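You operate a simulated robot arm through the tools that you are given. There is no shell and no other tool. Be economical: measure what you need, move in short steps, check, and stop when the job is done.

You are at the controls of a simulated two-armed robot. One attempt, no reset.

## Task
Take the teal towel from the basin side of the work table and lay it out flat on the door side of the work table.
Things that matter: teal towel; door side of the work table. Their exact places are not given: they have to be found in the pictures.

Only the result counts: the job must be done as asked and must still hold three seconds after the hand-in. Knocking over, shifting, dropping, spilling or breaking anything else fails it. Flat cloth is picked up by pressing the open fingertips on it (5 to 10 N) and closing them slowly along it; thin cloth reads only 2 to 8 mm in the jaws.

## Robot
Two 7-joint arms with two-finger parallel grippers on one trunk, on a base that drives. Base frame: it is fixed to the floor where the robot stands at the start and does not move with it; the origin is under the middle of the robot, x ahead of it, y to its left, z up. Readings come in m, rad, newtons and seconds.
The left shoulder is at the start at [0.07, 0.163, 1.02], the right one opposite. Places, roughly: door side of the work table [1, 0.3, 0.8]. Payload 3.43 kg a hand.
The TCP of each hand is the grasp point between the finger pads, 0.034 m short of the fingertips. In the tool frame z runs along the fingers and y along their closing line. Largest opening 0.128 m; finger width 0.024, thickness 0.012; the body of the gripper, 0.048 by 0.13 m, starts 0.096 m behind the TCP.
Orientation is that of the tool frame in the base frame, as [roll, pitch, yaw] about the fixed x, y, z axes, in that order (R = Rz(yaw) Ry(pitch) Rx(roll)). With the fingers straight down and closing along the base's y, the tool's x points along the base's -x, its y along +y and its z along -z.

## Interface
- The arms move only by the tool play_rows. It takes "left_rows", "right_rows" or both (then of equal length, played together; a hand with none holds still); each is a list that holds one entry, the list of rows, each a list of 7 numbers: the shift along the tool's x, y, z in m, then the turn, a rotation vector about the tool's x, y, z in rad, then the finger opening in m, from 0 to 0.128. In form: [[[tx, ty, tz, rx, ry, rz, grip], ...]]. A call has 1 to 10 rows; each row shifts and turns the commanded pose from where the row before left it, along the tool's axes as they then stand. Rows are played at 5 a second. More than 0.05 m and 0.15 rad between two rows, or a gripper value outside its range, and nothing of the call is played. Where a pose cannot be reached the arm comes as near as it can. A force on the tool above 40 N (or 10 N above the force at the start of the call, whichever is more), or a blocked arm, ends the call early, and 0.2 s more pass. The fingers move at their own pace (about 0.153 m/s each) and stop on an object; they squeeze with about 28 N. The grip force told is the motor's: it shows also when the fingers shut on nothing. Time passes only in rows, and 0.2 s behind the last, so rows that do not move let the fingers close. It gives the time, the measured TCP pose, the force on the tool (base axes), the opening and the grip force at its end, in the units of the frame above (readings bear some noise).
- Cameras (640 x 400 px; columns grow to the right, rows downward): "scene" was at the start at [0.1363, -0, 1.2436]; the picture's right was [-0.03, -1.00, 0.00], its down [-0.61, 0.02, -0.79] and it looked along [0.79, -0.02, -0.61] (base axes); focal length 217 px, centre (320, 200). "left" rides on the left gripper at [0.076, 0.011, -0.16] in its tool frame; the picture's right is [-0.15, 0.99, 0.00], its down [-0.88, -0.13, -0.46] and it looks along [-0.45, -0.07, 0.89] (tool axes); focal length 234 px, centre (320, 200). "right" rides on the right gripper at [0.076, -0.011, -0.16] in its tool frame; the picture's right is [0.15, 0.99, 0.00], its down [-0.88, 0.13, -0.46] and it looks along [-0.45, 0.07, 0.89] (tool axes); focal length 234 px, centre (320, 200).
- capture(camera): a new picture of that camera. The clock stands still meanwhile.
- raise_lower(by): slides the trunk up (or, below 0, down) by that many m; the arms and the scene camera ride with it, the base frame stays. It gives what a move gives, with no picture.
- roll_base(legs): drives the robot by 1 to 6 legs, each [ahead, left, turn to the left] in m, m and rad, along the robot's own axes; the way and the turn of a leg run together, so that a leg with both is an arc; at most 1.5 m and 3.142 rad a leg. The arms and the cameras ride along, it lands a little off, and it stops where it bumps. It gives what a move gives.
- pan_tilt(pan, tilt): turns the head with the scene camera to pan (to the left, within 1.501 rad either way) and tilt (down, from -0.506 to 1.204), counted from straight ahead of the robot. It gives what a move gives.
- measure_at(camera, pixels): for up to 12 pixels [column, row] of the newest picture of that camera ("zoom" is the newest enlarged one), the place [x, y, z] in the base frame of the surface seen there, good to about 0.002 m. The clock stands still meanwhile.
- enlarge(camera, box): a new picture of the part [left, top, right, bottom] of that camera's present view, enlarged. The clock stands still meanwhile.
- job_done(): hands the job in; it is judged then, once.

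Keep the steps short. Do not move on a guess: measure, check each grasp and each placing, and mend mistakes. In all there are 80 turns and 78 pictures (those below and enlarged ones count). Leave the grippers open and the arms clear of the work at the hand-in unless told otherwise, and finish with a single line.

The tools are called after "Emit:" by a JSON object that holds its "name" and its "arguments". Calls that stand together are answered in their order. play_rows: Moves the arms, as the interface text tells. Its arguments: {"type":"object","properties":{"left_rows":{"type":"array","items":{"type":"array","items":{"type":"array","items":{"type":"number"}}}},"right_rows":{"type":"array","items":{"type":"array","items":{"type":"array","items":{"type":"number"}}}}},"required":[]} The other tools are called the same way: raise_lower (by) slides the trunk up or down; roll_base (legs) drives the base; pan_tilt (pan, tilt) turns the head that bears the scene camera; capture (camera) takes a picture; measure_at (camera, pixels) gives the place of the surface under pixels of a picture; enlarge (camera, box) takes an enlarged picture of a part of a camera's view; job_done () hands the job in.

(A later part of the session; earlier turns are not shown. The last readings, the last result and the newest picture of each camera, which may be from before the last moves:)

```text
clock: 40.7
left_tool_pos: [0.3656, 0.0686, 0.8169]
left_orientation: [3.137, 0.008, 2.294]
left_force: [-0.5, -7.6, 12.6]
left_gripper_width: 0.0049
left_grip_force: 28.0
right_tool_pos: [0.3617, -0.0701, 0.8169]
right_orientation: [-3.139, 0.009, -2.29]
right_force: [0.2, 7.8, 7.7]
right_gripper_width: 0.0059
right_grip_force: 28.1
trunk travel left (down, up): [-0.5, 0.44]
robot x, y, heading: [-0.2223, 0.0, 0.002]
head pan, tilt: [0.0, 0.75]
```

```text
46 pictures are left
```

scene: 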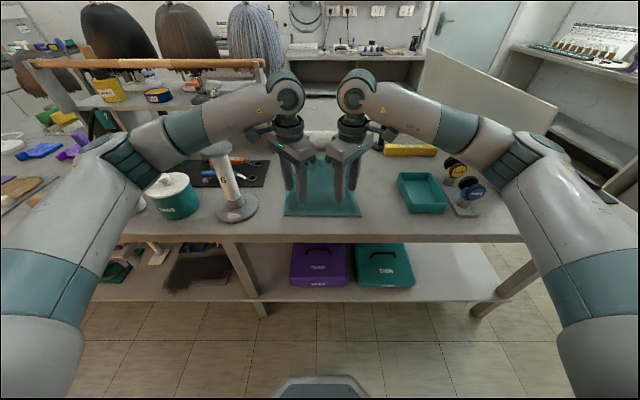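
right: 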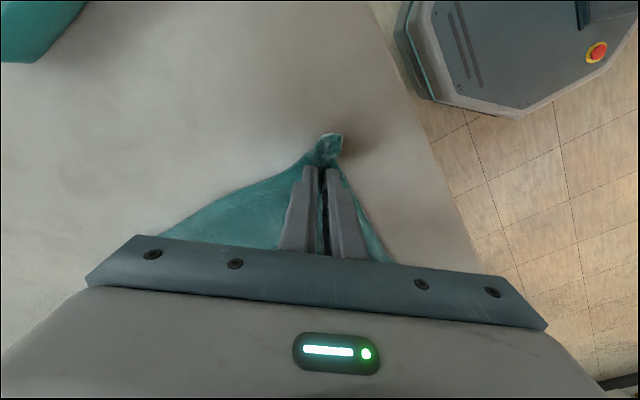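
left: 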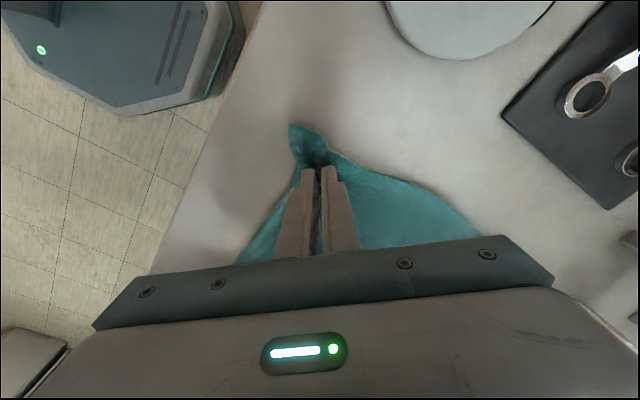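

Both jaws hold cloth, 4.9 and 5.9 mm. I lift slowly and look.

Emit:
{"name": "play_rows", "arguments": {"left_rows": [[[0, 0, -0.02, 0, 0, 0, 0], [0, 0, -0.025, 0, 0, 0, 0], [0, 0, -0.025, 0, 0, 0, 0], [0, 0, -0.025, 0, 0, 0, 0], [0, 0, -0.025, 0, 0, 0, 0], [0, 0, -0.025, 0, 0, 0, 0], [0, 0, -0.025, 0, 0, 0, 0], [0, 0, -0.025, 0, 0, 0, 0]]], "right_rows": [[[0, 0, -0.02, 0, 0, 0, 0], [0, 0, -0.025, 0, 0, 0, 0], [0, 0, -0.025, 0, 0, 0, 0], [0, 0, -0.025, 0, 0, 0, 0], [0, 0, -0.025, 0, 0, 0, 0], [0, 0, -0.025, 0, 0, 0, 0], [0, 0, -0.025, 0, 0, 0, 0], [0, 0, -0.025, 0, 0, 0, 0]]]}}

Emit:
{"name": "capture", "arguments": {"camera": "scene"}}

```text
clock: 42.5
left_tool_pos: [0.3695, 0.0709, 1.01]
left_orientation: [-3.141, 0.005, 2.295]
left_force: [0.0, -9.8, 1.2]
left_gripper_width: 0.0045
left_grip_force: 28.0
right_tool_pos: [0.3644, -0.0711, 1.0091]
right_orientation: [-3.138, 0.007, -2.291]
right_force: [0.3, 9.6, 0.2]
right_gripper_width: 0.0057
right_grip_force: 27.5
trunk travel left (down, up): [-0.5, 0.44]
robot x, y, heading: [-0.2254, 0.002, 0.003]
head pan, tilt: [0.0, 0.75]
```

```text
45 pictures are left
```

scene: 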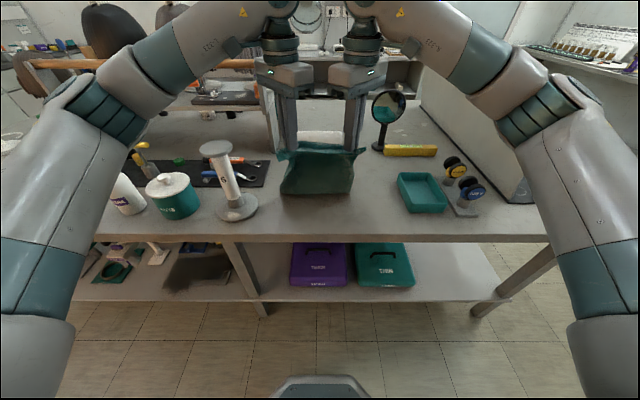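

The towel hangs evenly between the hands. I raise the trunk by 0.4 and look at the route: table right end, panel top, far shelves.

Emit:
{"name": "raise_lower", "arguments": {"by": 0.4}}

Emit:
{"name": "pan_tilt", "arguments": {"pan": -0.6, "tilt": 0.6}}

Emit:
{"name": "capture", "arguments": {"camera": "scene"}}

```text
clock: 46.3
left_tool_pos: [0.3712, 0.0721, 1.4091]
left_orientation: [3.141, 0.002, 2.295]
left_force: [-1.3, -9.2, 0.2]
left_gripper_width: 0.0045
left_grip_force: 27.8
right_tool_pos: [0.3657, -0.0707, 1.4081]
right_orientation: [3.141, 0.003, -2.291]
right_force: [0.3, 9.6, -0.6]
right_gripper_width: 0.0061
right_grip_force: 28.2
trunk travel left (down, up): [-0.9, 0.04]
robot x, y, heading: [-0.2222, -0.0008, -0.0]
head pan, tilt: [0.0, 0.75]
```

```text
clock: 47.3
left_tool_pos: [0.3719, 0.0715, 1.409]
left_orientation: [3.141, 0.003, 2.292]
left_force: [-1.0, -10.4, 0.1]
left_gripper_width: 0.0045
left_grip_force: 28.7
right_tool_pos: [0.366, -0.0707, 1.4086]
right_orientation: [3.141, 0.002, -2.291]
right_force: [0.5, 10.8, 0.1]
right_gripper_width: 0.0059
right_grip_force: 27.8
trunk travel left (down, up): [-0.9, 0.04]
robot x, y, heading: [-0.222, 0.0041, 0.006]
head pan, tilt: [-0.6, 0.6]
```

```text
44 pictures are left
```

scene: 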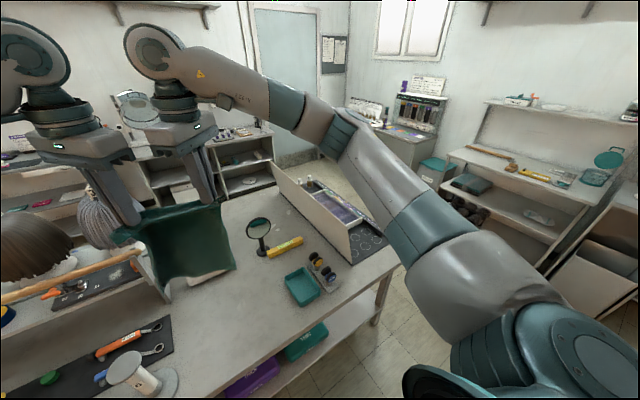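

Emit:
{"name": "measure_at", "arguments": {"camera": "scene", "pixels": [[397, 266], [322, 262], [272, 165], [245, 192], [277, 160], [335, 178], [400, 340], [470, 190], [400, 140], [425, 180], [540, 270], [190, 280]]}}

```text
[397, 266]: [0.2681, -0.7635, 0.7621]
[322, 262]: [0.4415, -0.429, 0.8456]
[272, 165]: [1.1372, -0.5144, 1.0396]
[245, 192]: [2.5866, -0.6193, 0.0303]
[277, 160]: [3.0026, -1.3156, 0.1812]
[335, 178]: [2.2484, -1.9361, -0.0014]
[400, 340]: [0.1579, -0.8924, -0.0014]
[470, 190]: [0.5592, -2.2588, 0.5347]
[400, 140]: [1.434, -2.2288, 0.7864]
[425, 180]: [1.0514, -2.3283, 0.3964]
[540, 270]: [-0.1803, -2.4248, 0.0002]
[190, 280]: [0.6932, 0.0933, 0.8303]
```

The table's right end is at y≈−0.76, the side bench at y≈−2.25, the panel top at 1.04, and the towel hangs above that. I drive 1.45 m to the right and turn left by half a turn in the open.

Emit:
{"name": "roll_base", "arguments": {"legs": [[0, -1.45, 0], [0, 0, 1.57], [0, 0, 1.57]]}}

Emit:
{"name": "pan_tilt", "arguments": {"pan": -0.6, "tilt": 0.6}}

Emit:
{"name": "capture", "arguments": {"camera": "scene"}}

```text
clock: 62.2
left_tool_pos: [-0.8055, -1.5348, 1.4077]
left_orientation: [3.141, 0.005, -0.845]
left_force: [0.5, 5.5, 0.2]
left_gripper_width: 0.0045
left_grip_force: 28.4
right_tool_pos: [-0.8002, -1.3901, 1.4087]
right_orientation: [-3.141, 0.004, 0.851]
right_force: [-0.2, -6.1, 0.0]
right_gripper_width: 0.0053
right_grip_force: 27.7
trunk travel left (down, up): [-0.9, 0.04]
robot x, y, heading: [-0.2106, -1.4636, -3.139]
head pan, tilt: [-0.6, 0.6]
```

```text
clock: 62.8
left_tool_pos: [-0.8055, -1.5322, 1.4081]
left_orientation: [3.14, 0.005, -0.847]
left_force: [0.0, 3.9, 0.1]
left_gripper_width: 0.0045
left_grip_force: 27.9
right_tool_pos: [-0.7998, -1.3923, 1.4091]
right_orientation: [-3.141, 0.005, 0.853]
right_force: [-0.1, -6.3, -0.8]
right_gripper_width: 0.0055
right_grip_force: 28.3
trunk travel left (down, up): [-0.9, 0.04]
robot x, y, heading: [-0.2127, -1.462, -3.136]
head pan, tilt: [-0.6, 0.6]
```

```text
43 pictures are left
```

scene: 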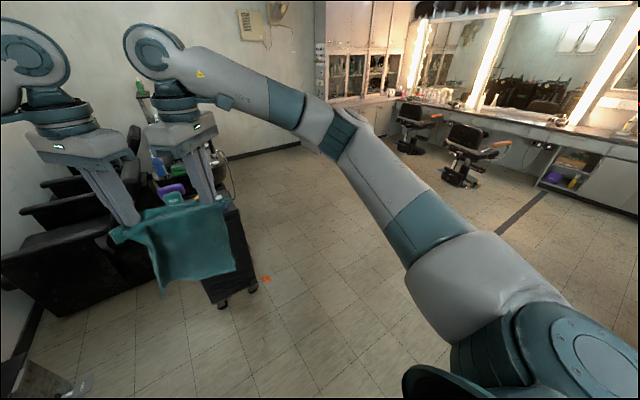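

The towel is still held and I now face −x. I back up along the aisle to about x≈1.95.

Emit:
{"name": "roll_base", "arguments": {"legs": [[-1.2, 0, 0], [-0.95, 0, 0]]}}

Emit:
{"name": "pan_tilt", "arguments": {"pan": -0.8, "tilt": 0.6}}

Emit:
{"name": "capture", "arguments": {"camera": "scene"}}

```text
clock: 73.5
left_tool_pos: [1.3569, -1.5286, 1.4076]
left_orientation: [-3.14, 0.003, -0.85]
left_force: [0.7, 4.6, 0.2]
left_gripper_width: 0.0046
left_grip_force: 28.1
right_tool_pos: [1.3635, -1.3878, 1.4076]
right_orientation: [3.141, 0.003, 0.845]
right_force: [0.1, -4.5, -0.1]
right_gripper_width: 0.0056
right_grip_force: 28.3
trunk travel left (down, up): [-0.9, 0.04]
robot x, y, heading: [1.9495, -1.4591, 3.139]
head pan, tilt: [-0.6, 0.6]
```

```text
clock: 74.3
left_tool_pos: [1.3578, -1.5284, 1.408]
left_orientation: [-3.14, 0.006, -0.851]
left_force: [0.6, 5.0, -0.2]
left_gripper_width: 0.0045
left_grip_force: 28.4
right_tool_pos: [1.3642, -1.3879, 1.409]
right_orientation: [-3.141, 0.006, 0.847]
right_force: [-0.9, -4.2, -0.1]
right_gripper_width: 0.0052
right_grip_force: 28.4
trunk travel left (down, up): [-0.9, 0.04]
robot x, y, heading: [1.9538, -1.4613, 3.143]
head pan, tilt: [-0.799, 0.6]
```

```text
42 pictures are left
```

scene: 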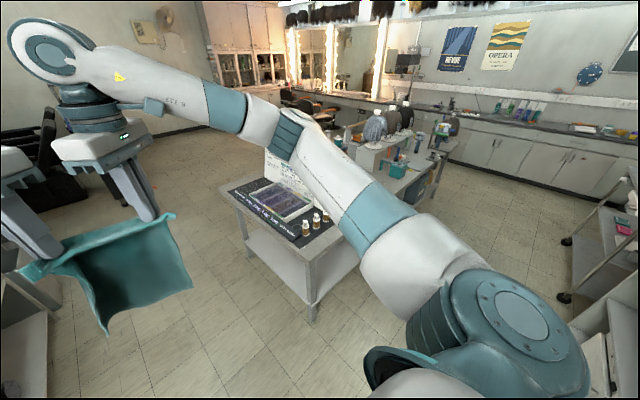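

The aisle ahead is visible. I measure the shelf on the right at (595,350), the cart at (570,300) and the table's far edge.

Emit:
{"name": "measure_at", "arguments": {"camera": "scene", "pixels": [[595, 310], [600, 370], [566, 298], [566, 240], [620, 215], [310, 320], [345, 232], [433, 160], [500, 250], [395, 172]]}}

```text
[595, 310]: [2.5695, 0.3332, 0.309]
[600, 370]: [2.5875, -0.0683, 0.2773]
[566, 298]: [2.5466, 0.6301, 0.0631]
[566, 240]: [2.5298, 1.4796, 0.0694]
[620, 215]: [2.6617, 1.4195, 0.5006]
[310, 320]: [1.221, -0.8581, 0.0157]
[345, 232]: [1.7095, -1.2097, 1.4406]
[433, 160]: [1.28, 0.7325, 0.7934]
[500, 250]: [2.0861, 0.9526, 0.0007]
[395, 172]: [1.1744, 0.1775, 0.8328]
```

The aisle is 1.3 to 2.5 wide in x, and I'm at 1.95. I slide to my right (+y) by 1.4 m and look at the far half of the table.

Emit:
{"name": "roll_base", "arguments": {"legs": [[0, -1.4, 0]]}}

Emit:
{"name": "pan_tilt", "arguments": {"pan": -0.35, "tilt": 0.8}}

Emit:
{"name": "capture", "arguments": {"camera": "scene"}}

```text
clock: 81.3
left_tool_pos: [1.3526, -0.1335, 1.4072]
left_orientation: [-3.141, 0.004, -0.841]
left_force: [0.9, 4.8, -0.8]
left_gripper_width: 0.0043
left_grip_force: 28.1
right_tool_pos: [1.3566, 0.0099, 1.4084]
right_orientation: [3.142, 0.004, 0.858]
right_force: [0.3, -6.0, -0.3]
right_gripper_width: 0.0054
right_grip_force: 28.0
trunk travel left (down, up): [-0.9, 0.04]
robot x, y, heading: [1.9468, -0.0561, -3.133]
head pan, tilt: [-0.799, 0.6]
```

```text
clock: 82.2
left_tool_pos: [1.3522, -0.1324, 1.4076]
left_orientation: [-3.141, 0.004, -0.838]
left_force: [0.0, 5.1, -0.2]
left_gripper_width: 0.0043
left_grip_force: 28.5
right_tool_pos: [1.3554, 0.0102, 1.4088]
right_orientation: [-3.14, 0.006, 0.858]
right_force: [-0.2, -4.1, -0.7]
right_gripper_width: 0.0055
right_grip_force: 28.6
trunk travel left (down, up): [-0.9, 0.04]
robot x, y, heading: [1.9463, -0.0569, -3.135]
head pan, tilt: [-0.351, 0.799]
```

```text
41 pictures are left
```

scene: 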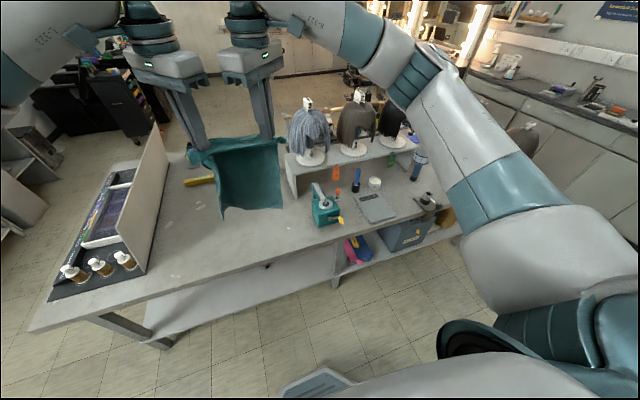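

The door side holds a teal device at (325,205) and a scale; the free patch lies between the panel and that device. I measure it.

Emit:
{"name": "measure_at", "arguments": {"camera": "scene", "pixels": [[314, 220], [312, 200], [290, 190], [290, 205], [345, 222], [250, 252], [150, 265], [160, 200], [190, 210], [300, 238], [245, 208], [220, 219]]}}

Emit:
{"name": "enlarge", "arguments": {"camera": "scene", "box": [140, 120, 440, 308]}}

```text
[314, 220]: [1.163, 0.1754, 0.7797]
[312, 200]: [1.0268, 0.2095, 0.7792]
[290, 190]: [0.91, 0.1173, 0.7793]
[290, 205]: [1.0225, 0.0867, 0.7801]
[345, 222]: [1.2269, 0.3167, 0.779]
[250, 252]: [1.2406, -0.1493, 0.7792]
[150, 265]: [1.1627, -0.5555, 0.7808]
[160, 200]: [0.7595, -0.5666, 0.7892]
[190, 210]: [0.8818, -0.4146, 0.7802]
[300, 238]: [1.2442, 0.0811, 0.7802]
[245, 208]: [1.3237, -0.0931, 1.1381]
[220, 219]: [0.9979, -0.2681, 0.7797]
```

```text
2.13 times, centred on (290, 214) of scene
```

zoom: 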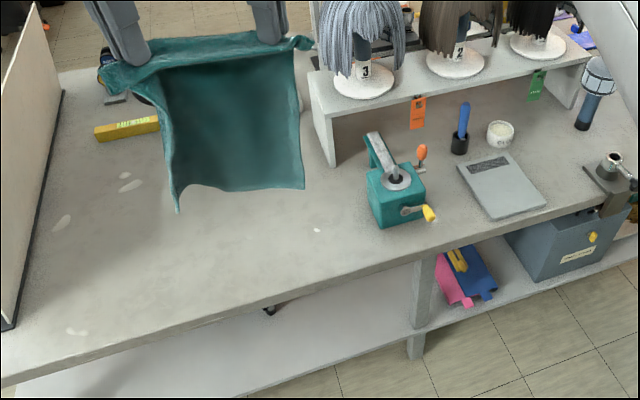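

The free patch is x 0.8–1.27, y −0.5 to 0.11, and the device starts at y 0.17. Target: towel centre about (1.03, −0.06). I drive ahead 0.28 m and lower the trunk by 0.3, leaving the towel's bottom edge just above the table.

Emit:
{"name": "roll_base", "arguments": {"legs": [[0.28, 0, -0.006]]}}

Emit:
{"name": "raise_lower", "arguments": {"by": -0.27}}

Emit:
{"name": "pan_tilt", "arguments": {"pan": 0.0, "tilt": 0.8}}

Emit:
{"name": "capture", "arguments": {"camera": "scene"}}

```text
clock: 84.1
left_tool_pos: [1.0747, -0.131, 1.409]
left_orientation: [3.141, 0.006, -0.844]
left_force: [1.1, 4.5, -1.0]
left_gripper_width: 0.0045
left_grip_force: 27.5
right_tool_pos: [1.0808, 0.0119, 1.4104]
right_orientation: [-3.14, 0.007, 0.854]
right_force: [-0.3, -5.0, 0.0]
right_gripper_width: 0.0055
right_grip_force: 28.4
trunk travel left (down, up): [-0.9, 0.04]
robot x, y, heading: [1.6668, -0.0592, -3.138]
head pan, tilt: [-0.351, 0.799]
```

```text
clock: 86.9
left_tool_pos: [1.0738, -0.1314, 1.1395]
left_orientation: [3.141, 0.003, -0.845]
left_force: [0.6, 5.4, 0.1]
left_gripper_width: 0.0045
left_grip_force: 27.8
right_tool_pos: [1.0784, 0.0109, 1.1383]
right_orientation: [3.141, 0.006, 0.853]
right_force: [-0.1, -4.6, 0.1]
right_gripper_width: 0.0051
right_grip_force: 27.9
trunk travel left (down, up): [-0.63, 0.31]
robot x, y, heading: [1.6646, -0.0571, -3.138]
head pan, tilt: [-0.351, 0.799]
```

```text
clock: 87.7
left_tool_pos: [1.0724, -0.1308, 1.1392]
left_orientation: [-3.141, 0.007, -0.844]
left_force: [0.7, 5.4, 0.0]
left_gripper_width: 0.0043
left_grip_force: 27.9
right_tool_pos: [1.0783, 0.0107, 1.1386]
right_orientation: [3.141, 0.006, 0.851]
right_force: [-0.9, -5.3, 0.3]
right_gripper_width: 0.0055
right_grip_force: 28.0
trunk travel left (down, up): [-0.63, 0.31]
robot x, y, heading: [1.6655, -0.055, -3.137]
head pan, tilt: [0.0, 0.799]
```

```text
39 pictures are left
```

scene: 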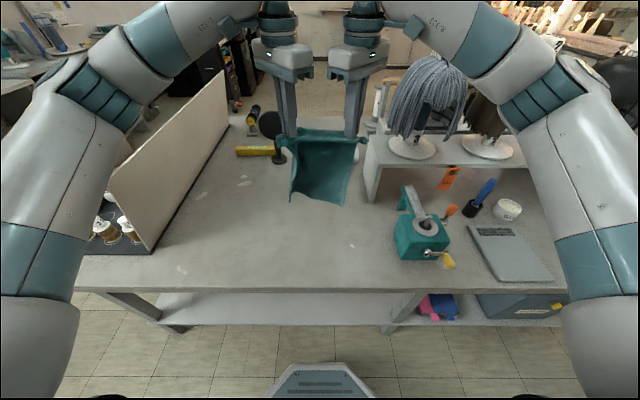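

The hem is at about (320,205), above the table. I shift 5 cm away from the riser and wig (towards −y), and measure the hem, wig and riser.

Emit:
{"name": "roll_base", "arguments": {"legs": [[0, 0.05, 0]]}}

Emit:
{"name": "capture", "arguments": {"camera": "scene"}}

Emit:
{"name": "measure_at", "arguments": {"camera": "scene", "pixels": [[300, 195], [325, 201], [350, 203], [380, 160], [400, 100], [420, 85], [385, 130], [405, 240], [440, 255], [290, 160]]}}

```text
clock: 88.7
left_tool_pos: [1.0725, -0.1773, 1.1375]
left_orientation: [3.141, 0.004, -0.846]
left_force: [0.9, 4.3, -0.9]
left_gripper_width: 0.0045
left_grip_force: 28.4
right_tool_pos: [1.0781, -0.0358, 1.1395]
right_orientation: [3.141, 0.003, 0.851]
right_force: [0.1, -4.4, 0.0]
right_gripper_width: 0.005
right_grip_force: 28.5
trunk travel left (down, up): [-0.63, 0.31]
robot x, y, heading: [1.6662, -0.1107, -3.131]
head pan, tilt: [0.0, 0.799]
```

```text
38 pictures are left
```

scene: 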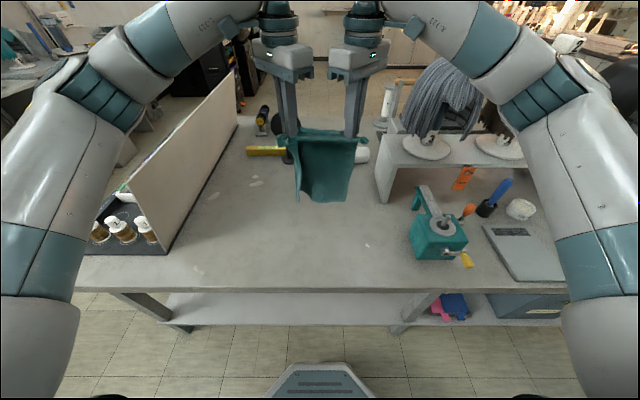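

```text
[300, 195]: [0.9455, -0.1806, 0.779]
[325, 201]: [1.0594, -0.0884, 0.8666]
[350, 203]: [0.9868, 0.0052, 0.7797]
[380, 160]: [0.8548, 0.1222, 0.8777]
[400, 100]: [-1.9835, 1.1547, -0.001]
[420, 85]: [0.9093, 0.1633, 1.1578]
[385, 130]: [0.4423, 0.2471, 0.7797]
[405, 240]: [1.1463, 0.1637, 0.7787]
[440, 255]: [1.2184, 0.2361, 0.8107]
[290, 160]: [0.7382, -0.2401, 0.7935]
```

The hem is at z≈0.865, so it hangs 0.273 m below the TCPs. I move both hands forward (−x) by 0.15 m slowly, then lower until the hem almost touches.

Emit:
{"name": "play_rows", "arguments": {"left_rows": [[[-0.0166, 0.0187, 0, 0, 0, 0, 0], [-0.0166, 0.0187, 0, 0, 0, 0, 0], [-0.0166, 0.0187, 0, 0, 0, 0, 0], [-0.0166, 0.0187, 0, 0, 0, 0, 0], [-0.0166, 0.0187, 0, 0, 0, 0, 0], [-0.0166, 0.0187, 0, 0, 0, 0, 0], [0, 0, 0.02, 0, 0, 0, 0], [0, 0, 0.02, 0, 0, 0, 0], [0, 0, 0.02, 0, 0, 0, 0], [0, 0, 0.01, 0, 0, 0, 0]]], "right_rows": [[[-0.0165, -0.0188, 0, 0, 0, 0, 0], [-0.0165, -0.0188, 0, 0, 0, 0, 0], [-0.0165, -0.0188, 0, 0, 0, 0, 0], [-0.0165, -0.0188, 0, 0, 0, 0, 0], [-0.0165, -0.0188, 0, 0, 0, 0, 0], [-0.0165, -0.0188, 0, 0, 0, 0, 0], [0, 0, 0.02, 0, 0, 0, 0], [0, 0, 0.02, 0, 0, 0, 0], [0, 0, 0.02, 0, 0, 0, 0], [0, 0, 0.01, 0, 0, 0, 0]]]}}

Emit:
{"name": "capture", "arguments": {"camera": "scene"}}

```text
clock: 90.8
left_tool_pos: [0.9813, -0.1766, 1.069]
left_orientation: [-3.14, 0.004, -0.846]
left_force: [0.2, 1.0, -0.1]
left_gripper_width: 0.0047
left_grip_force: 28.1
left hand out of reach, approached as far as the arm can: row 4, 5, 6
right_tool_pos: [0.9781, -0.0413, 1.0652]
right_orientation: [3.14, 0.003, 0.851]
right_force: [0.0, -0.6, 0.2]
right_gripper_width: 0.0053
right_grip_force: 27.8
right hand out of reach, approached as far as the arm can: row 5, 6
trunk travel left (down, up): [-0.63, 0.31]
robot x, y, heading: [1.6644, -0.107, -3.136]
head pan, tilt: [0.0, 0.799]
```

```text
37 pictures are left
```

scene: 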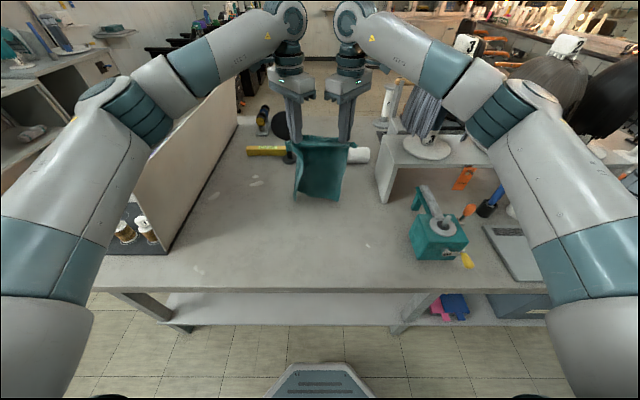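

The arms reached only x≈0.98. The base had 0.28 m to the table edge at the start and now has 0.38 m, so I drive ahead 0.06 m to bring the hands to x≈0.92.

Emit:
{"name": "roll_base", "arguments": {"legs": [[0.06, 0, 0]]}}

Emit:
{"name": "capture", "arguments": {"camera": "scene"}}

Emit:
{"name": "measure_at", "arguments": {"camera": "scene", "pixels": [[300, 193], [320, 198], [337, 200], [310, 180], [330, 180], [320, 150], [365, 158], [292, 155], [384, 190], [250, 290]]}}

```text
clock: 91.8
left_tool_pos: [0.9224, -0.1782, 1.0698]
left_orientation: [3.141, 0.005, -0.848]
left_force: [0.3, 1.1, -1.6]
left_gripper_width: 0.0045
left_grip_force: 27.3
right_tool_pos: [0.9201, -0.0411, 1.0653]
right_orientation: [3.141, 0.006, 0.851]
right_force: [-0.4, -1.3, 0.4]
right_gripper_width: 0.0053
right_grip_force: 28.1
trunk travel left (down, up): [-0.63, 0.31]
robot x, y, heading: [1.6086, -0.1086, -3.143]
head pan, tilt: [0.0, 0.799]
```

```text
36 pictures are left
```

scene: 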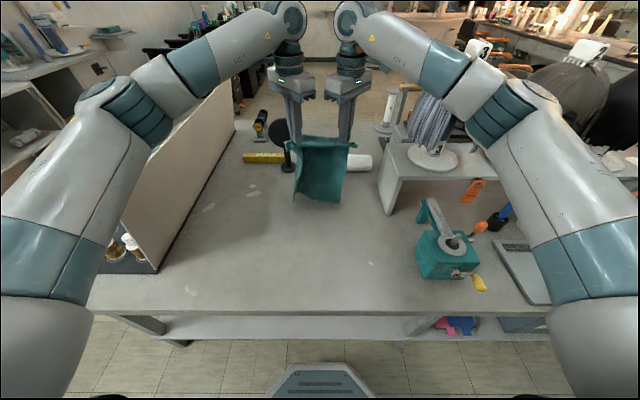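

```text
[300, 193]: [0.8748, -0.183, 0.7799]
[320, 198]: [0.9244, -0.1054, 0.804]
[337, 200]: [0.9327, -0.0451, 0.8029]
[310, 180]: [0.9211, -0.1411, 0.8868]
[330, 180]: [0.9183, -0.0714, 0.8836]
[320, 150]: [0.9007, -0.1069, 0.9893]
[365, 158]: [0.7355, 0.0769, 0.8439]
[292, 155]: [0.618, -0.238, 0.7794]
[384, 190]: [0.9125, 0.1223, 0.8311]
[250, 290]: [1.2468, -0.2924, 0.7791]
```

The hem is at z≈0.80, x≈0.925. I begin laying: widen slightly, touch the hem down, then pull back and down at 45° so the cloth lies out from the hem.

Emit:
{"name": "play_rows", "arguments": {"left_rows": [[[0.003, 0.0026, 0.022, 0, 0, 0, 0], [0, 0, 0.008, 0, 0, 0, 0], [0.0083, -0.0094, 0.0125, 0, 0, 0, 0], [0.0083, -0.0094, 0.0125, 0, 0, 0, 0], [0.0083, -0.0094, 0.0125, 0, 0, 0, 0], [0.0083, -0.0094, 0.0125, 0, 0, 0, 0]]], "right_rows": [[[0.003, -0.0026, 0.02, 0, 0, 0, 0], [0, 0, 0.006, 0, 0, 0, 0], [0.0082, 0.0094, 0.0125, 0, 0, 0, 0], [0.0082, 0.0094, 0.0125, 0, 0, 0, 0], [0.0082, 0.0094, 0.0125, 0, 0, 0, 0], [0.0082, 0.0094, 0.0125, 0, 0, 0, 0]]]}}

Emit:
{"name": "capture", "arguments": {"camera": "scene"}}

Emit:
{"name": "enlarge", "arguments": {"camera": "scene", "box": [220, 100, 420, 225]}}

```text
clock: 93.2
left_tool_pos: [0.9732, -0.1817, 0.9872]
left_orientation: [3.142, 0.005, -0.848]
left_force: [0.0, 9.9, 0.6]
left_gripper_width: 0.0047
left_grip_force: 27.5
right_tool_pos: [0.9701, -0.0373, 0.9892]
right_orientation: [3.141, 0.007, 0.852]
right_force: [0.9, -9.3, 0.6]
right_gripper_width: 0.005
right_grip_force: 28.2
trunk travel left (down, up): [-0.63, 0.31]
robot x, y, heading: [1.6022, -0.1062, -3.137]
head pan, tilt: [0.0, 0.799]
```

```text
35 pictures are left
```

scene: 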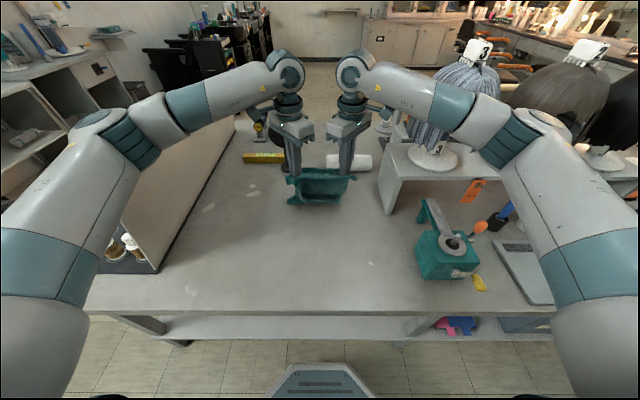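

```text
3.20 times, centred on (320, 162) of scene
```

zoom: 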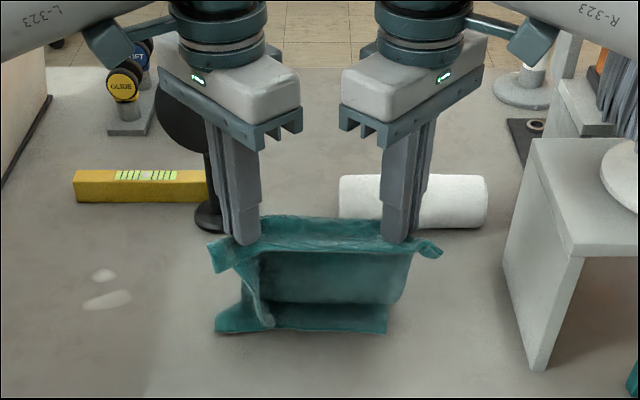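

I check where the hem lies now.

Emit:
{"name": "measure_at", "arguments": {"camera": "zoom", "pixels": [[220, 328], [300, 328], [380, 328], [330, 308], [330, 280], [330, 260], [330, 240], [260, 320], [390, 300]]}}

```text
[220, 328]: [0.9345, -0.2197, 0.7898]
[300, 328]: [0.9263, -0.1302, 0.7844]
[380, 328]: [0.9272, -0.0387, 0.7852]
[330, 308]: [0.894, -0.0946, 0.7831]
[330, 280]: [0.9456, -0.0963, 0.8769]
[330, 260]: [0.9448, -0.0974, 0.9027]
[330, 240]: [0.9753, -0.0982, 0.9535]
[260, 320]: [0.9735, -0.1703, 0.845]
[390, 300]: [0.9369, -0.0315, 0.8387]
```

The hem curled towards me: fold at x≈0.885, hem at 0.93. I raise by 4.5 cm and back the base 5 cm, so the fold opens and the hem trails behind.

Emit:
{"name": "play_rows", "arguments": {"left_rows": [[[0, 0, -0.015, 0, 0, 0, 0], [0, 0, -0.015, 0, 0, 0, 0], [0, 0, -0.014, 0, 0, 0, 0]]], "right_rows": [[[0, 0, -0.015, 0, 0, 0, 0], [0, 0, -0.015, 0, 0, 0, 0], [0, 0, -0.014, 0, 0, 0, 0]]]}}

Emit:
{"name": "roll_base", "arguments": {"legs": [[-0.05, 0, 0]]}}

Emit:
{"name": "enlarge", "arguments": {"camera": "scene", "box": [220, 100, 420, 225]}}

Emit:
{"name": "measure_at", "arguments": {"camera": "zoom", "pixels": [[240, 310], [320, 310], [380, 310], [320, 300], [320, 280], [320, 260], [320, 240], [320, 220], [320, 320]]}}

```text
clock: 94.0
left_tool_pos: [0.9727, -0.1821, 1.0326]
left_orientation: [3.141, 0.006, -0.845]
left_force: [-0.3, 9.4, 0.4]
left_gripper_width: 0.0047
left_grip_force: 27.8
right_tool_pos: [0.9697, -0.0379, 1.0327]
right_orientation: [-3.139, 0.005, 0.85]
right_force: [-1.0, -10.2, -0.5]
right_gripper_width: 0.0055
right_grip_force: 28.1
trunk travel left (down, up): [-0.63, 0.31]
robot x, y, heading: [1.6079, -0.1093, -3.141]
head pan, tilt: [0.0, 0.799]
```

```text
clock: 95.0
left_tool_pos: [1.0203, -0.1827, 1.0327]
left_orientation: [-3.14, 0.004, -0.846]
left_force: [-0.5, 9.4, -0.4]
left_gripper_width: 0.0046
left_grip_force: 27.5
right_tool_pos: [1.0186, -0.0368, 1.0326]
right_orientation: [3.139, 0.004, 0.849]
right_force: [-0.4, -8.9, 0.6]
right_gripper_width: 0.0052
right_grip_force: 28.1
trunk travel left (down, up): [-0.63, 0.31]
robot x, y, heading: [1.6553, -0.1085, -3.141]
head pan, tilt: [0.0, 0.799]
```

```text
3.20 times, centred on (320, 162) of scene
```

zoom: 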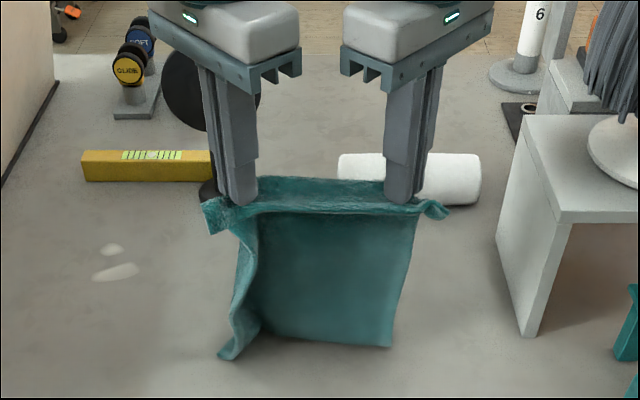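

```text
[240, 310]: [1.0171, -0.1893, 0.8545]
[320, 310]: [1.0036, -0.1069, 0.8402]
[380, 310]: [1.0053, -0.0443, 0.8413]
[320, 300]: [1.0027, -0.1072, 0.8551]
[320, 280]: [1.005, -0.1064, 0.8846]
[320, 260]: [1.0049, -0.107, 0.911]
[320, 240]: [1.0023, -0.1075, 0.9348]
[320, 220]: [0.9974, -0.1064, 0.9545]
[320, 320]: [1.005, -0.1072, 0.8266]
```

The hem slides easily and prefers to curl towards me. So I lay it the other way: touch the hem down near x≈1.18, then move the hands forward (−x) while lowering. I raise 2 cm, back up 0.17 m and check.

Emit:
{"name": "play_rows", "arguments": {"left_rows": [[[0, 0, -0.015, 0, 0, 0, 0], [0, 0, -0.015, 0, 0, 0, 0]]], "right_rows": [[[0, 0, -0.015, 0, 0, 0, 0], [0, 0, -0.015, 0, 0, 0, 0]]]}}

Emit:
{"name": "roll_base", "arguments": {"legs": [[-0.17, 0, 0]]}}

Emit:
{"name": "play_rows", "arguments": {"left_rows": [[[0, 0, 0.01, 0, 0, 0, 0], [0, 0, 0.01, 0, 0, 0, 0], [0, 0, 0.01, 0, 0, 0, 0]]], "right_rows": [[[0, 0, 0.01, 0, 0, 0, 0], [0, 0, 0.01, 0, 0, 0, 0], [0, 0, 0.01, 0, 0, 0, 0]]]}}

Emit:
{"name": "enlarge", "arguments": {"camera": "scene", "box": [220, 100, 420, 225]}}

Emit:
{"name": "measure_at", "arguments": {"camera": "zoom", "pixels": [[240, 310], [320, 340], [380, 310], [320, 330], [320, 280], [320, 260], [320, 240], [320, 220], [320, 320]]}}

```text
clock: 95.5
left_tool_pos: [1.0224, -0.1817, 1.0645]
left_orientation: [3.141, 0.008, -0.847]
left_force: [0.3, 9.3, 0.2]
left_gripper_width: 0.0045
left_grip_force: 28.1
right_tool_pos: [1.0206, -0.0368, 1.0642]
right_orientation: [-3.141, 0.007, 0.853]
right_force: [0.6, -8.4, -0.6]
right_gripper_width: 0.0052
right_grip_force: 27.8
trunk travel left (down, up): [-0.63, 0.31]
robot x, y, heading: [1.6515, -0.108, -3.135]
head pan, tilt: [0.0, 0.799]
```

```text
clock: 97.0
left_tool_pos: [1.1891, -0.181, 1.0621]
left_orientation: [-3.14, 0.005, -0.848]
left_force: [1.1, 11.1, 0.2]
left_gripper_width: 0.0046
left_grip_force: 27.6
right_tool_pos: [1.1852, -0.0359, 1.0617]
right_orientation: [3.141, 0.005, 0.85]
right_force: [0.8, -10.7, 0.1]
right_gripper_width: 0.0055
right_grip_force: 28.4
trunk travel left (down, up): [-0.63, 0.31]
robot x, y, heading: [1.8223, -0.107, -3.136]
head pan, tilt: [0.0, 0.799]
```

```text
clock: 97.8
left_tool_pos: [1.1875, -0.1807, 1.0327]
left_orientation: [-3.139, 0.004, -0.85]
left_force: [0.1, 9.3, 0.3]
left_gripper_width: 0.0048
left_grip_force: 27.6
right_tool_pos: [1.1859, -0.0352, 1.0322]
right_orientation: [3.141, 0.005, 0.851]
right_force: [-0.4, -8.3, -0.6]
right_gripper_width: 0.0055
right_grip_force: 28.3
trunk travel left (down, up): [-0.63, 0.31]
robot x, y, heading: [1.8206, -0.11, -3.141]
head pan, tilt: [0.0, 0.799]
```

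```text
3.20 times, centred on (320, 162) of scene
```

zoom: 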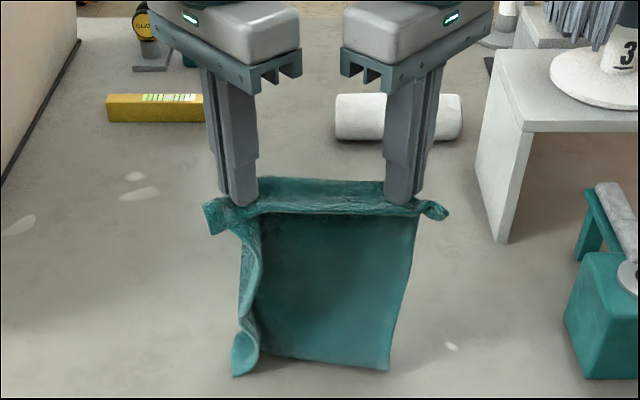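

```text
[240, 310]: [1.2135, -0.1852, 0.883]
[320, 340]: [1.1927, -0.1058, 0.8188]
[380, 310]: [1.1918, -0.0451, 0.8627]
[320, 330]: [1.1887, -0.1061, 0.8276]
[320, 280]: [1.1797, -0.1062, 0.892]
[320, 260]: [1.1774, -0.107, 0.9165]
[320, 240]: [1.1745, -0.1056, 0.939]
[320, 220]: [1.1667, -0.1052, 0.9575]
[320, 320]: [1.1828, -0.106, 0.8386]
```

The hem is curling towards me at x≈1.2, as wanted. I now lower in steps while driving forward, then look.

Emit:
{"name": "play_rows", "arguments": {"left_rows": [[[-0.0083, 0.0094, 0.01, 0, 0, 0, 0], [-0.0083, 0.0094, 0.01, 0, 0, 0, 0], [0, 0, 0.01, 0, 0, 0, 0]]], "right_rows": [[[-0.0082, -0.0094, 0.01, 0, 0, 0, 0], [-0.0082, -0.0094, 0.01, 0, 0, 0, 0], [0, 0, 0.01, 0, 0, 0, 0]]]}}

Emit:
{"name": "roll_base", "arguments": {"legs": [[0.03, 0, 0]]}}

Emit:
{"name": "play_rows", "arguments": {"left_rows": [[[0, 0, 0.01, 0, 0, 0, 0], [0, 0, 0.01, 0, 0, 0, 0], [0, 0, 0.01, 0, 0, 0, 0]]], "right_rows": [[[0, 0, 0.01, 0, 0, 0, 0], [0, 0, 0.01, 0, 0, 0, 0], [0, 0, 0.01, 0, 0, 0, 0]]]}}

Emit:
{"name": "roll_base", "arguments": {"legs": [[0.03, 0, 0]]}}

Emit:
{"name": "enlarge", "arguments": {"camera": "scene", "box": [220, 100, 420, 225]}}

Emit:
{"name": "measure_at", "arguments": {"camera": "zoom", "pixels": [[240, 350], [320, 350], [380, 350], [320, 330], [320, 310], [320, 290], [320, 270], [320, 250], [320, 230]]}}

```text
clock: 98.6
left_tool_pos: [1.1637, -0.1796, 1.002]
left_orientation: [-3.141, 0.005, -0.85]
left_force: [0.2, 9.4, 0.1]
left_gripper_width: 0.0045
left_grip_force: 27.7
right_tool_pos: [1.1619, -0.0364, 1.0019]
right_orientation: [3.141, 0.004, 0.85]
right_force: [0.4, -9.4, 0.7]
right_gripper_width: 0.0054
right_grip_force: 28.2
trunk travel left (down, up): [-0.63, 0.31]
robot x, y, heading: [1.8247, -0.1082, -3.14]
head pan, tilt: [0.0, 0.799]
```

```text
clock: 99.4
left_tool_pos: [1.1362, -0.1805, 1.0043]
left_orientation: [-3.141, 0.007, -0.847]
left_force: [-0.4, 9.4, 0.3]
left_gripper_width: 0.0046
left_grip_force: 27.8
right_tool_pos: [1.1339, -0.0364, 1.0029]
right_orientation: [-3.141, 0.009, 0.85]
right_force: [0.7, -7.8, 0.2]
right_gripper_width: 0.0055
right_grip_force: 28.3
trunk travel left (down, up): [-0.63, 0.31]
robot x, y, heading: [1.7926, -0.1091, -3.141]
head pan, tilt: [0.0, 0.799]
```

```text
clock: 100.2
left_tool_pos: [1.1338, -0.1797, 0.9725]
left_orientation: [-3.139, 0.005, -0.849]
left_force: [-0.4, 7.6, 0.1]
left_gripper_width: 0.0046
left_grip_force: 27.9
right_tool_pos: [1.1326, -0.0364, 0.9724]
right_orientation: [3.141, 0.008, 0.848]
right_force: [-0.5, -7.4, -0.4]
right_gripper_width: 0.0054
right_grip_force: 27.6
trunk travel left (down, up): [-0.63, 0.31]
robot x, y, heading: [1.7926, -0.1103, -3.139]
head pan, tilt: [0.0, 0.799]
```

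```text
clock: 101.1
left_tool_pos: [1.1079, -0.1805, 0.9746]
left_orientation: [-3.141, 0.007, -0.848]
left_force: [-0.2, 8.0, 0.5]
left_gripper_width: 0.0044
left_grip_force: 28.1
right_tool_pos: [1.1031, -0.0359, 0.9743]
right_orientation: [-3.14, 0.006, 0.85]
right_force: [0.9, -8.5, 0.7]
right_gripper_width: 0.0052
right_grip_force: 28.1
trunk travel left (down, up): [-0.63, 0.31]
robot x, y, heading: [1.7625, -0.1068, -3.141]
head pan, tilt: [0.0, 0.799]
```

```text
3.20 times, centred on (320, 162) of scene
```

zoom: 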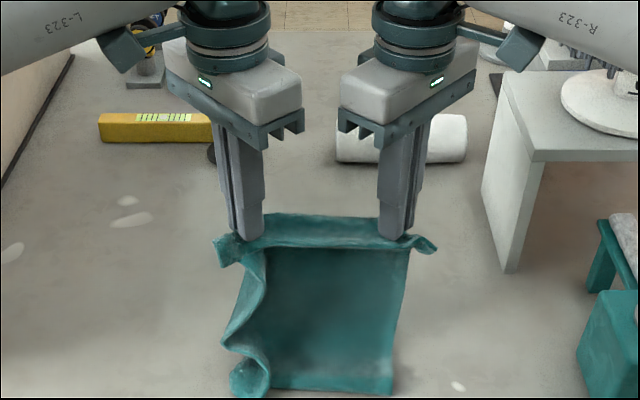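

```text
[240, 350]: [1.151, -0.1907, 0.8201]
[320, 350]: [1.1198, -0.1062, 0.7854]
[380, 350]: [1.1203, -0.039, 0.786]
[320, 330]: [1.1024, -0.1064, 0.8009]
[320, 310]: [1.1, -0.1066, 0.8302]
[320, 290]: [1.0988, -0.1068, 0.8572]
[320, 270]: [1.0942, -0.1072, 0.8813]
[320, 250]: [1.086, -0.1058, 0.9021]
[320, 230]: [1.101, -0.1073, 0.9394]
```

The cloth is lying out from the hem (x≈1.17) correctly. One side edge is rolled, which I'll flatten later. I continue with the same steps.

Emit:
{"name": "play_rows", "arguments": {"left_rows": [[[0, 0, 0.012, 0, 0, 0, 0], [0, 0, 0.012, 0, 0, 0, 0], [0, 0, 0.011, 0, 0, 0, 0]]], "right_rows": [[[0, 0, 0.012, 0, 0, 0, 0], [0, 0, 0.012, 0, 0, 0, 0], [0, 0, 0.011, 0, 0, 0, 0]]]}}

Emit:
{"name": "roll_base", "arguments": {"legs": [[0.04, 0, 0]]}}

Emit:
{"name": "play_rows", "arguments": {"left_rows": [[[0, 0, 0.012, 0, 0, 0, 0], [0, 0, 0.012, 0, 0, 0, 0], [0, 0, 0.011, 0, 0, 0, 0]]], "right_rows": [[[0, 0, 0.012, 0, 0, 0, 0], [0, 0, 0.012, 0, 0, 0, 0], [0, 0, 0.011, 0, 0, 0, 0]]]}}

Emit:
{"name": "roll_base", "arguments": {"legs": [[0.04, 0, 0]]}}

Emit:
{"name": "enlarge", "arguments": {"camera": "scene", "box": [220, 100, 420, 225]}}

Emit:
{"name": "measure_at", "arguments": {"camera": "zoom", "pixels": [[240, 350], [320, 350], [380, 350], [320, 330], [320, 310], [320, 290], [320, 270], [320, 380], [380, 380]]}}

```text
clock: 101.9
left_tool_pos: [1.1055, -0.18, 0.937]
left_orientation: [-3.141, 0.006, -0.851]
left_force: [-1.1, 7.1, -0.1]
left_gripper_width: 0.0045
left_grip_force: 27.5
right_tool_pos: [1.1015, -0.0371, 0.9358]
right_orientation: [3.139, 0.006, 0.849]
right_force: [0.4, -7.4, 0.1]
right_gripper_width: 0.005
right_grip_force: 28.4
trunk travel left (down, up): [-0.63, 0.31]
robot x, y, heading: [1.7646, -0.1085, -3.141]
head pan, tilt: [0.0, 0.799]
```

```text
clock: 102.8
left_tool_pos: [1.0649, -0.1808, 0.9388]
left_orientation: [-3.14, 0.008, -0.848]
left_force: [-0.4, 8.5, 0.1]
left_gripper_width: 0.0048
left_grip_force: 28.2
right_tool_pos: [1.0641, -0.0361, 0.9388]
right_orientation: [-3.141, 0.005, 0.85]
right_force: [-0.2, -7.8, -0.4]
right_gripper_width: 0.0054
right_grip_force: 27.6
trunk travel left (down, up): [-0.63, 0.31]
robot x, y, heading: [1.7247, -0.1092, -3.139]
head pan, tilt: [0.0, 0.799]
```

```text
clock: 103.5
left_tool_pos: [1.0665, -0.1789, 0.9029]
left_orientation: [-3.139, 0.007, -0.85]
left_force: [-0.4, 7.2, -0.4]
left_gripper_width: 0.0048
left_grip_force: 27.2
right_tool_pos: [1.0635, -0.0368, 0.9016]
right_orientation: [-3.141, 0.007, 0.853]
right_force: [-0.8, -6.1, 0.1]
right_gripper_width: 0.0056
right_grip_force: 28.1
trunk travel left (down, up): [-0.63, 0.31]
robot x, y, heading: [1.7257, -0.1092, -3.141]
head pan, tilt: [0.0, 0.799]
```

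```text
clock: 104.4
left_tool_pos: [1.0268, -0.1804, 0.9023]
left_orientation: [-3.14, 0.008, -0.849]
left_force: [0.2, 7.8, -0.1]
left_gripper_width: 0.0045
left_grip_force: 28.2
right_tool_pos: [1.024, -0.0363, 0.9033]
right_orientation: [-3.141, 0.006, 0.85]
right_force: [-0.6, -6.5, -0.2]
right_gripper_width: 0.0054
right_grip_force: 28.3
trunk travel left (down, up): [-0.63, 0.31]
robot x, y, heading: [1.6874, -0.1083, -3.142]
head pan, tilt: [0.0, 0.799]
```

```text
3.20 times, centred on (320, 162) of scene
```

zoom: 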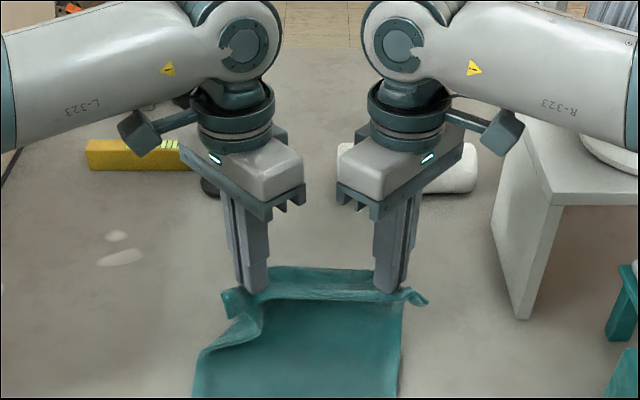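

```text
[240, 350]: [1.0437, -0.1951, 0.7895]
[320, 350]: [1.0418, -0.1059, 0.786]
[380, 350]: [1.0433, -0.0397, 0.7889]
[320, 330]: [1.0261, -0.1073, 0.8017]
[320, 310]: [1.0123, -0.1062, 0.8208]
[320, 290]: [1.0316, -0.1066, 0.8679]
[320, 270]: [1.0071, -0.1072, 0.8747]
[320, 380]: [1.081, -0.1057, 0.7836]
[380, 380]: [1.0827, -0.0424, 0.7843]
```

It is laying flat and the rolled edge has opened by itself. One more step, then I check the clearance of the right forearm from the wig.

Emit:
{"name": "play_rows", "arguments": {"left_rows": [[[0, 0, 0.012, 0, 0, 0, 0], [0, 0, 0.012, 0, 0, 0, 0], [0, 0, 0.011, 0, 0, 0, 0]]], "right_rows": [[[0, 0, 0.012, 0, 0, 0, 0], [0, 0, 0.012, 0, 0, 0, 0], [0, 0, 0.011, 0, 0, 0, 0]]]}}

Emit:
{"name": "roll_base", "arguments": {"legs": [[0.04, 0, 0]]}}

Emit:
{"name": "capture", "arguments": {"camera": "scene"}}

Emit:
{"name": "capture", "arguments": {"camera": "right"}}

```text
clock: 105.2
left_tool_pos: [1.0263, -0.1787, 0.8684]
left_orientation: [-3.14, 0.007, -0.852]
left_force: [0.8, 5.0, 0.0]
left_gripper_width: 0.0047
left_grip_force: 28.3
right_tool_pos: [1.0239, -0.0357, 0.8681]
right_orientation: [3.14, 0.009, 0.852]
right_force: [0.3, -5.0, 0.0]
right_gripper_width: 0.0053
right_grip_force: 27.3
trunk travel left (down, up): [-0.63, 0.31]
robot x, y, heading: [1.6856, -0.107, -3.143]
head pan, tilt: [0.0, 0.799]
```

```text
clock: 106.1
left_tool_pos: [0.9867, -0.1763, 0.8687]
left_orientation: [3.141, 0.004, -0.851]
left_force: [0.6, 5.5, 0.2]
left_gripper_width: 0.0043
left_grip_force: 28.4
right_tool_pos: [0.9846, -0.0334, 0.8675]
right_orientation: [-3.141, 0.01, 0.851]
right_force: [0.8, -6.6, 0.4]
right_gripper_width: 0.0056
right_grip_force: 27.6
trunk travel left (down, up): [-0.63, 0.31]
robot x, y, heading: [1.6446, -0.1102, -3.136]
head pan, tilt: [0.0, 0.799]
```

```text
29 pictures are left
```

scene: 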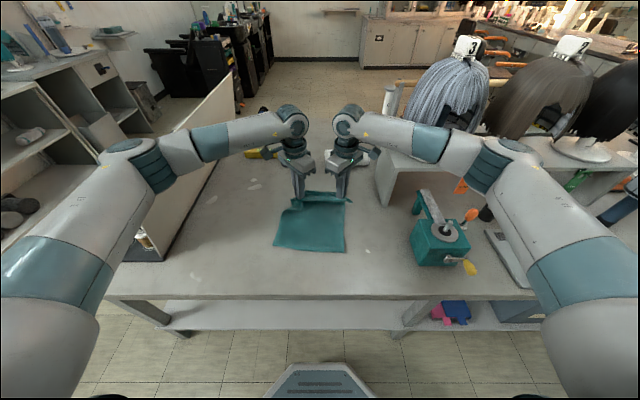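

```text
28 pictures are left
```

right: 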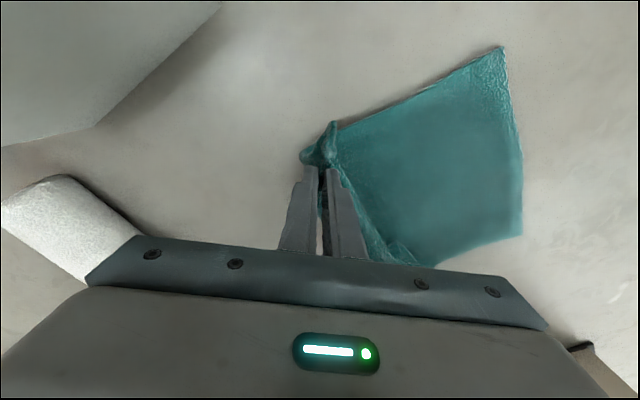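

I measure the forearm and the wig and riser next to it.

Emit:
{"name": "measure_at", "arguments": {"camera": "scene", "pixels": [[430, 160], [430, 125], [385, 150], [450, 120], [470, 125], [400, 165], [440, 165], [500, 170], [420, 190], [280, 247], [343, 249], [382, 200]]}}

```text
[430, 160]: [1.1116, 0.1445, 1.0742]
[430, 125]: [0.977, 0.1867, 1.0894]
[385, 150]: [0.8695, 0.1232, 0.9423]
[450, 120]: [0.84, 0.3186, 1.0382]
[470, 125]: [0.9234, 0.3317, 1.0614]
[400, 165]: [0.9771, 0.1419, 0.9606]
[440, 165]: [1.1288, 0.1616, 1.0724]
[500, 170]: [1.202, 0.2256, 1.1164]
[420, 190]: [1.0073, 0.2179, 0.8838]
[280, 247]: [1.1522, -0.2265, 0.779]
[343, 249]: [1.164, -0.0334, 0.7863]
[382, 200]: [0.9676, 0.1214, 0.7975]
```

The right forearm (far surface x≈0.98, bottom z≈1.0) is close to the riser (top 0.96, edge x 0.977) and the wig. Going on here would risk touching them. I slide the whole lay 9 cm away towards −y with the base, then re-check.

Emit:
{"name": "roll_base", "arguments": {"legs": [[0, 0.09, 0]]}}

Emit:
{"name": "capture", "arguments": {"camera": "scene"}}

Emit:
{"name": "measure_at", "arguments": {"camera": "scene", "pixels": [[430, 160], [430, 128], [420, 125], [440, 160], [410, 120], [410, 158], [470, 145], [500, 150], [480, 180], [470, 110], [395, 150], [450, 128]]}}

Emit:
{"name": "enlarge", "arguments": {"camera": "scene", "box": [220, 100, 520, 288]}}

```text
clock: 106.9
left_tool_pos: [0.9908, -0.1735, 0.8691]
left_orientation: [-3.139, 0.005, -0.864]
left_force: [-0.1, 0.8, -0.2]
left_gripper_width: 0.0047
left_grip_force: 28.5
right_tool_pos: [0.9869, -0.0385, 0.8684]
right_orientation: [3.142, 0.012, 0.845]
right_force: [-0.1, -0.1, 0.0]
right_gripper_width: 0.0054
right_grip_force: 27.7
trunk travel left (down, up): [-0.63, 0.31]
robot x, y, heading: [1.6446, -0.1148, 3.137]
head pan, tilt: [0.0, 0.799]
stopped in leg 1: the robot was blocked; the commanded pose is now the measured one
```

```text
27 pictures are left
```

scene: 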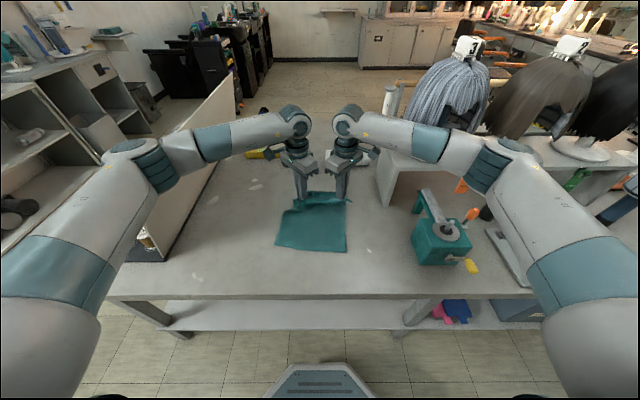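

```text
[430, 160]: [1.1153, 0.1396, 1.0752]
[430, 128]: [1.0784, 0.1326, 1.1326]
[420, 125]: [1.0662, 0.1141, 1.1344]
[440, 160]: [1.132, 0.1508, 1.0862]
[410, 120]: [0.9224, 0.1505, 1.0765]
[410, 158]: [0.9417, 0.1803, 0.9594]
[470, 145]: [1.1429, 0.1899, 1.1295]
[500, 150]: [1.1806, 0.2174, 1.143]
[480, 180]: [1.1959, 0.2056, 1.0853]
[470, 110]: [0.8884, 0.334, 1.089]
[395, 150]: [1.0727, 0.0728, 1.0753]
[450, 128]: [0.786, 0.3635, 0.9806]
```

```text
2.13 times, centred on (370, 194) of scene
```

zoom: 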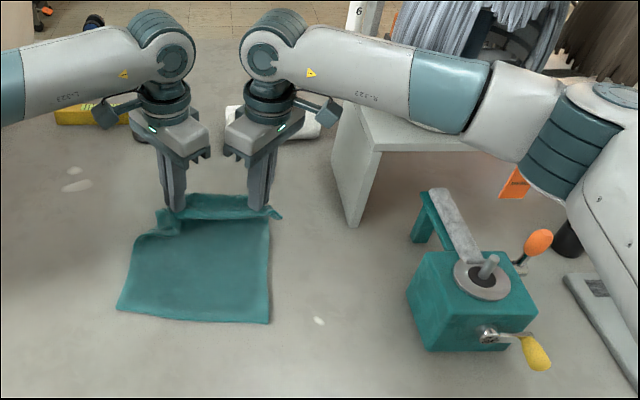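

The base was blocked: the left elbow probably met the panel. I back off 1 cm and measure the panel and left arm.

Emit:
{"name": "roll_base", "arguments": {"legs": [[0, -0.012, 0]]}}

Emit:
{"name": "pan_tilt", "arguments": {"pan": 0.5, "tilt": 0.75}}

Emit:
{"name": "capture", "arguments": {"camera": "scene"}}

```text
clock: 107.6
left_tool_pos: [0.9901, -0.1681, 0.8666]
left_orientation: [-3.135, 0.007, -0.859]
left_force: [-0.2, 0.8, -0.4]
left_gripper_width: 0.0046
left_grip_force: 27.7
right_tool_pos: [0.9843, -0.0336, 0.8679]
right_orientation: [-3.141, 0.007, 0.85]
right_force: [-0.6, 0.6, -0.1]
right_gripper_width: 0.0053
right_grip_force: 27.5
trunk travel left (down, up): [-0.63, 0.31]
robot x, y, heading: [1.6454, -0.1042, 3.143]
head pan, tilt: [0.0, 0.799]
```

```text
clock: 108.5
left_tool_pos: [0.9893, -0.1686, 0.8674]
left_orientation: [-3.135, 0.007, -0.859]
left_force: [0.6, 1.6, 0.3]
left_gripper_width: 0.0048
left_grip_force: 28.0
right_tool_pos: [0.9844, -0.0324, 0.8677]
right_orientation: [3.14, 0.007, 0.85]
right_force: [-0.1, -1.2, 0.3]
right_gripper_width: 0.0052
right_grip_force: 27.9
trunk travel left (down, up): [-0.63, 0.31]
robot x, y, heading: [1.6443, -0.1043, 3.139]
head pan, tilt: [0.499, 0.75]
```

```text
25 pictures are left
```

scene: 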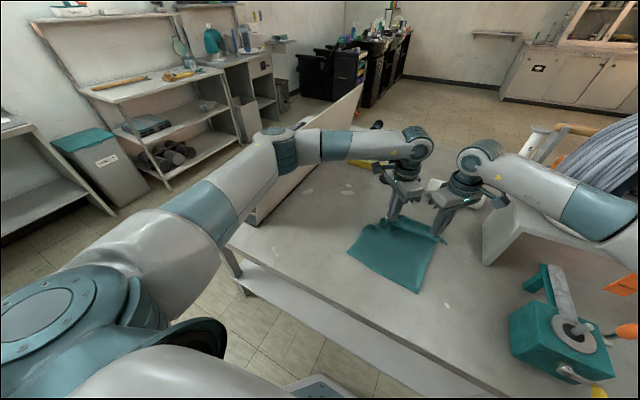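

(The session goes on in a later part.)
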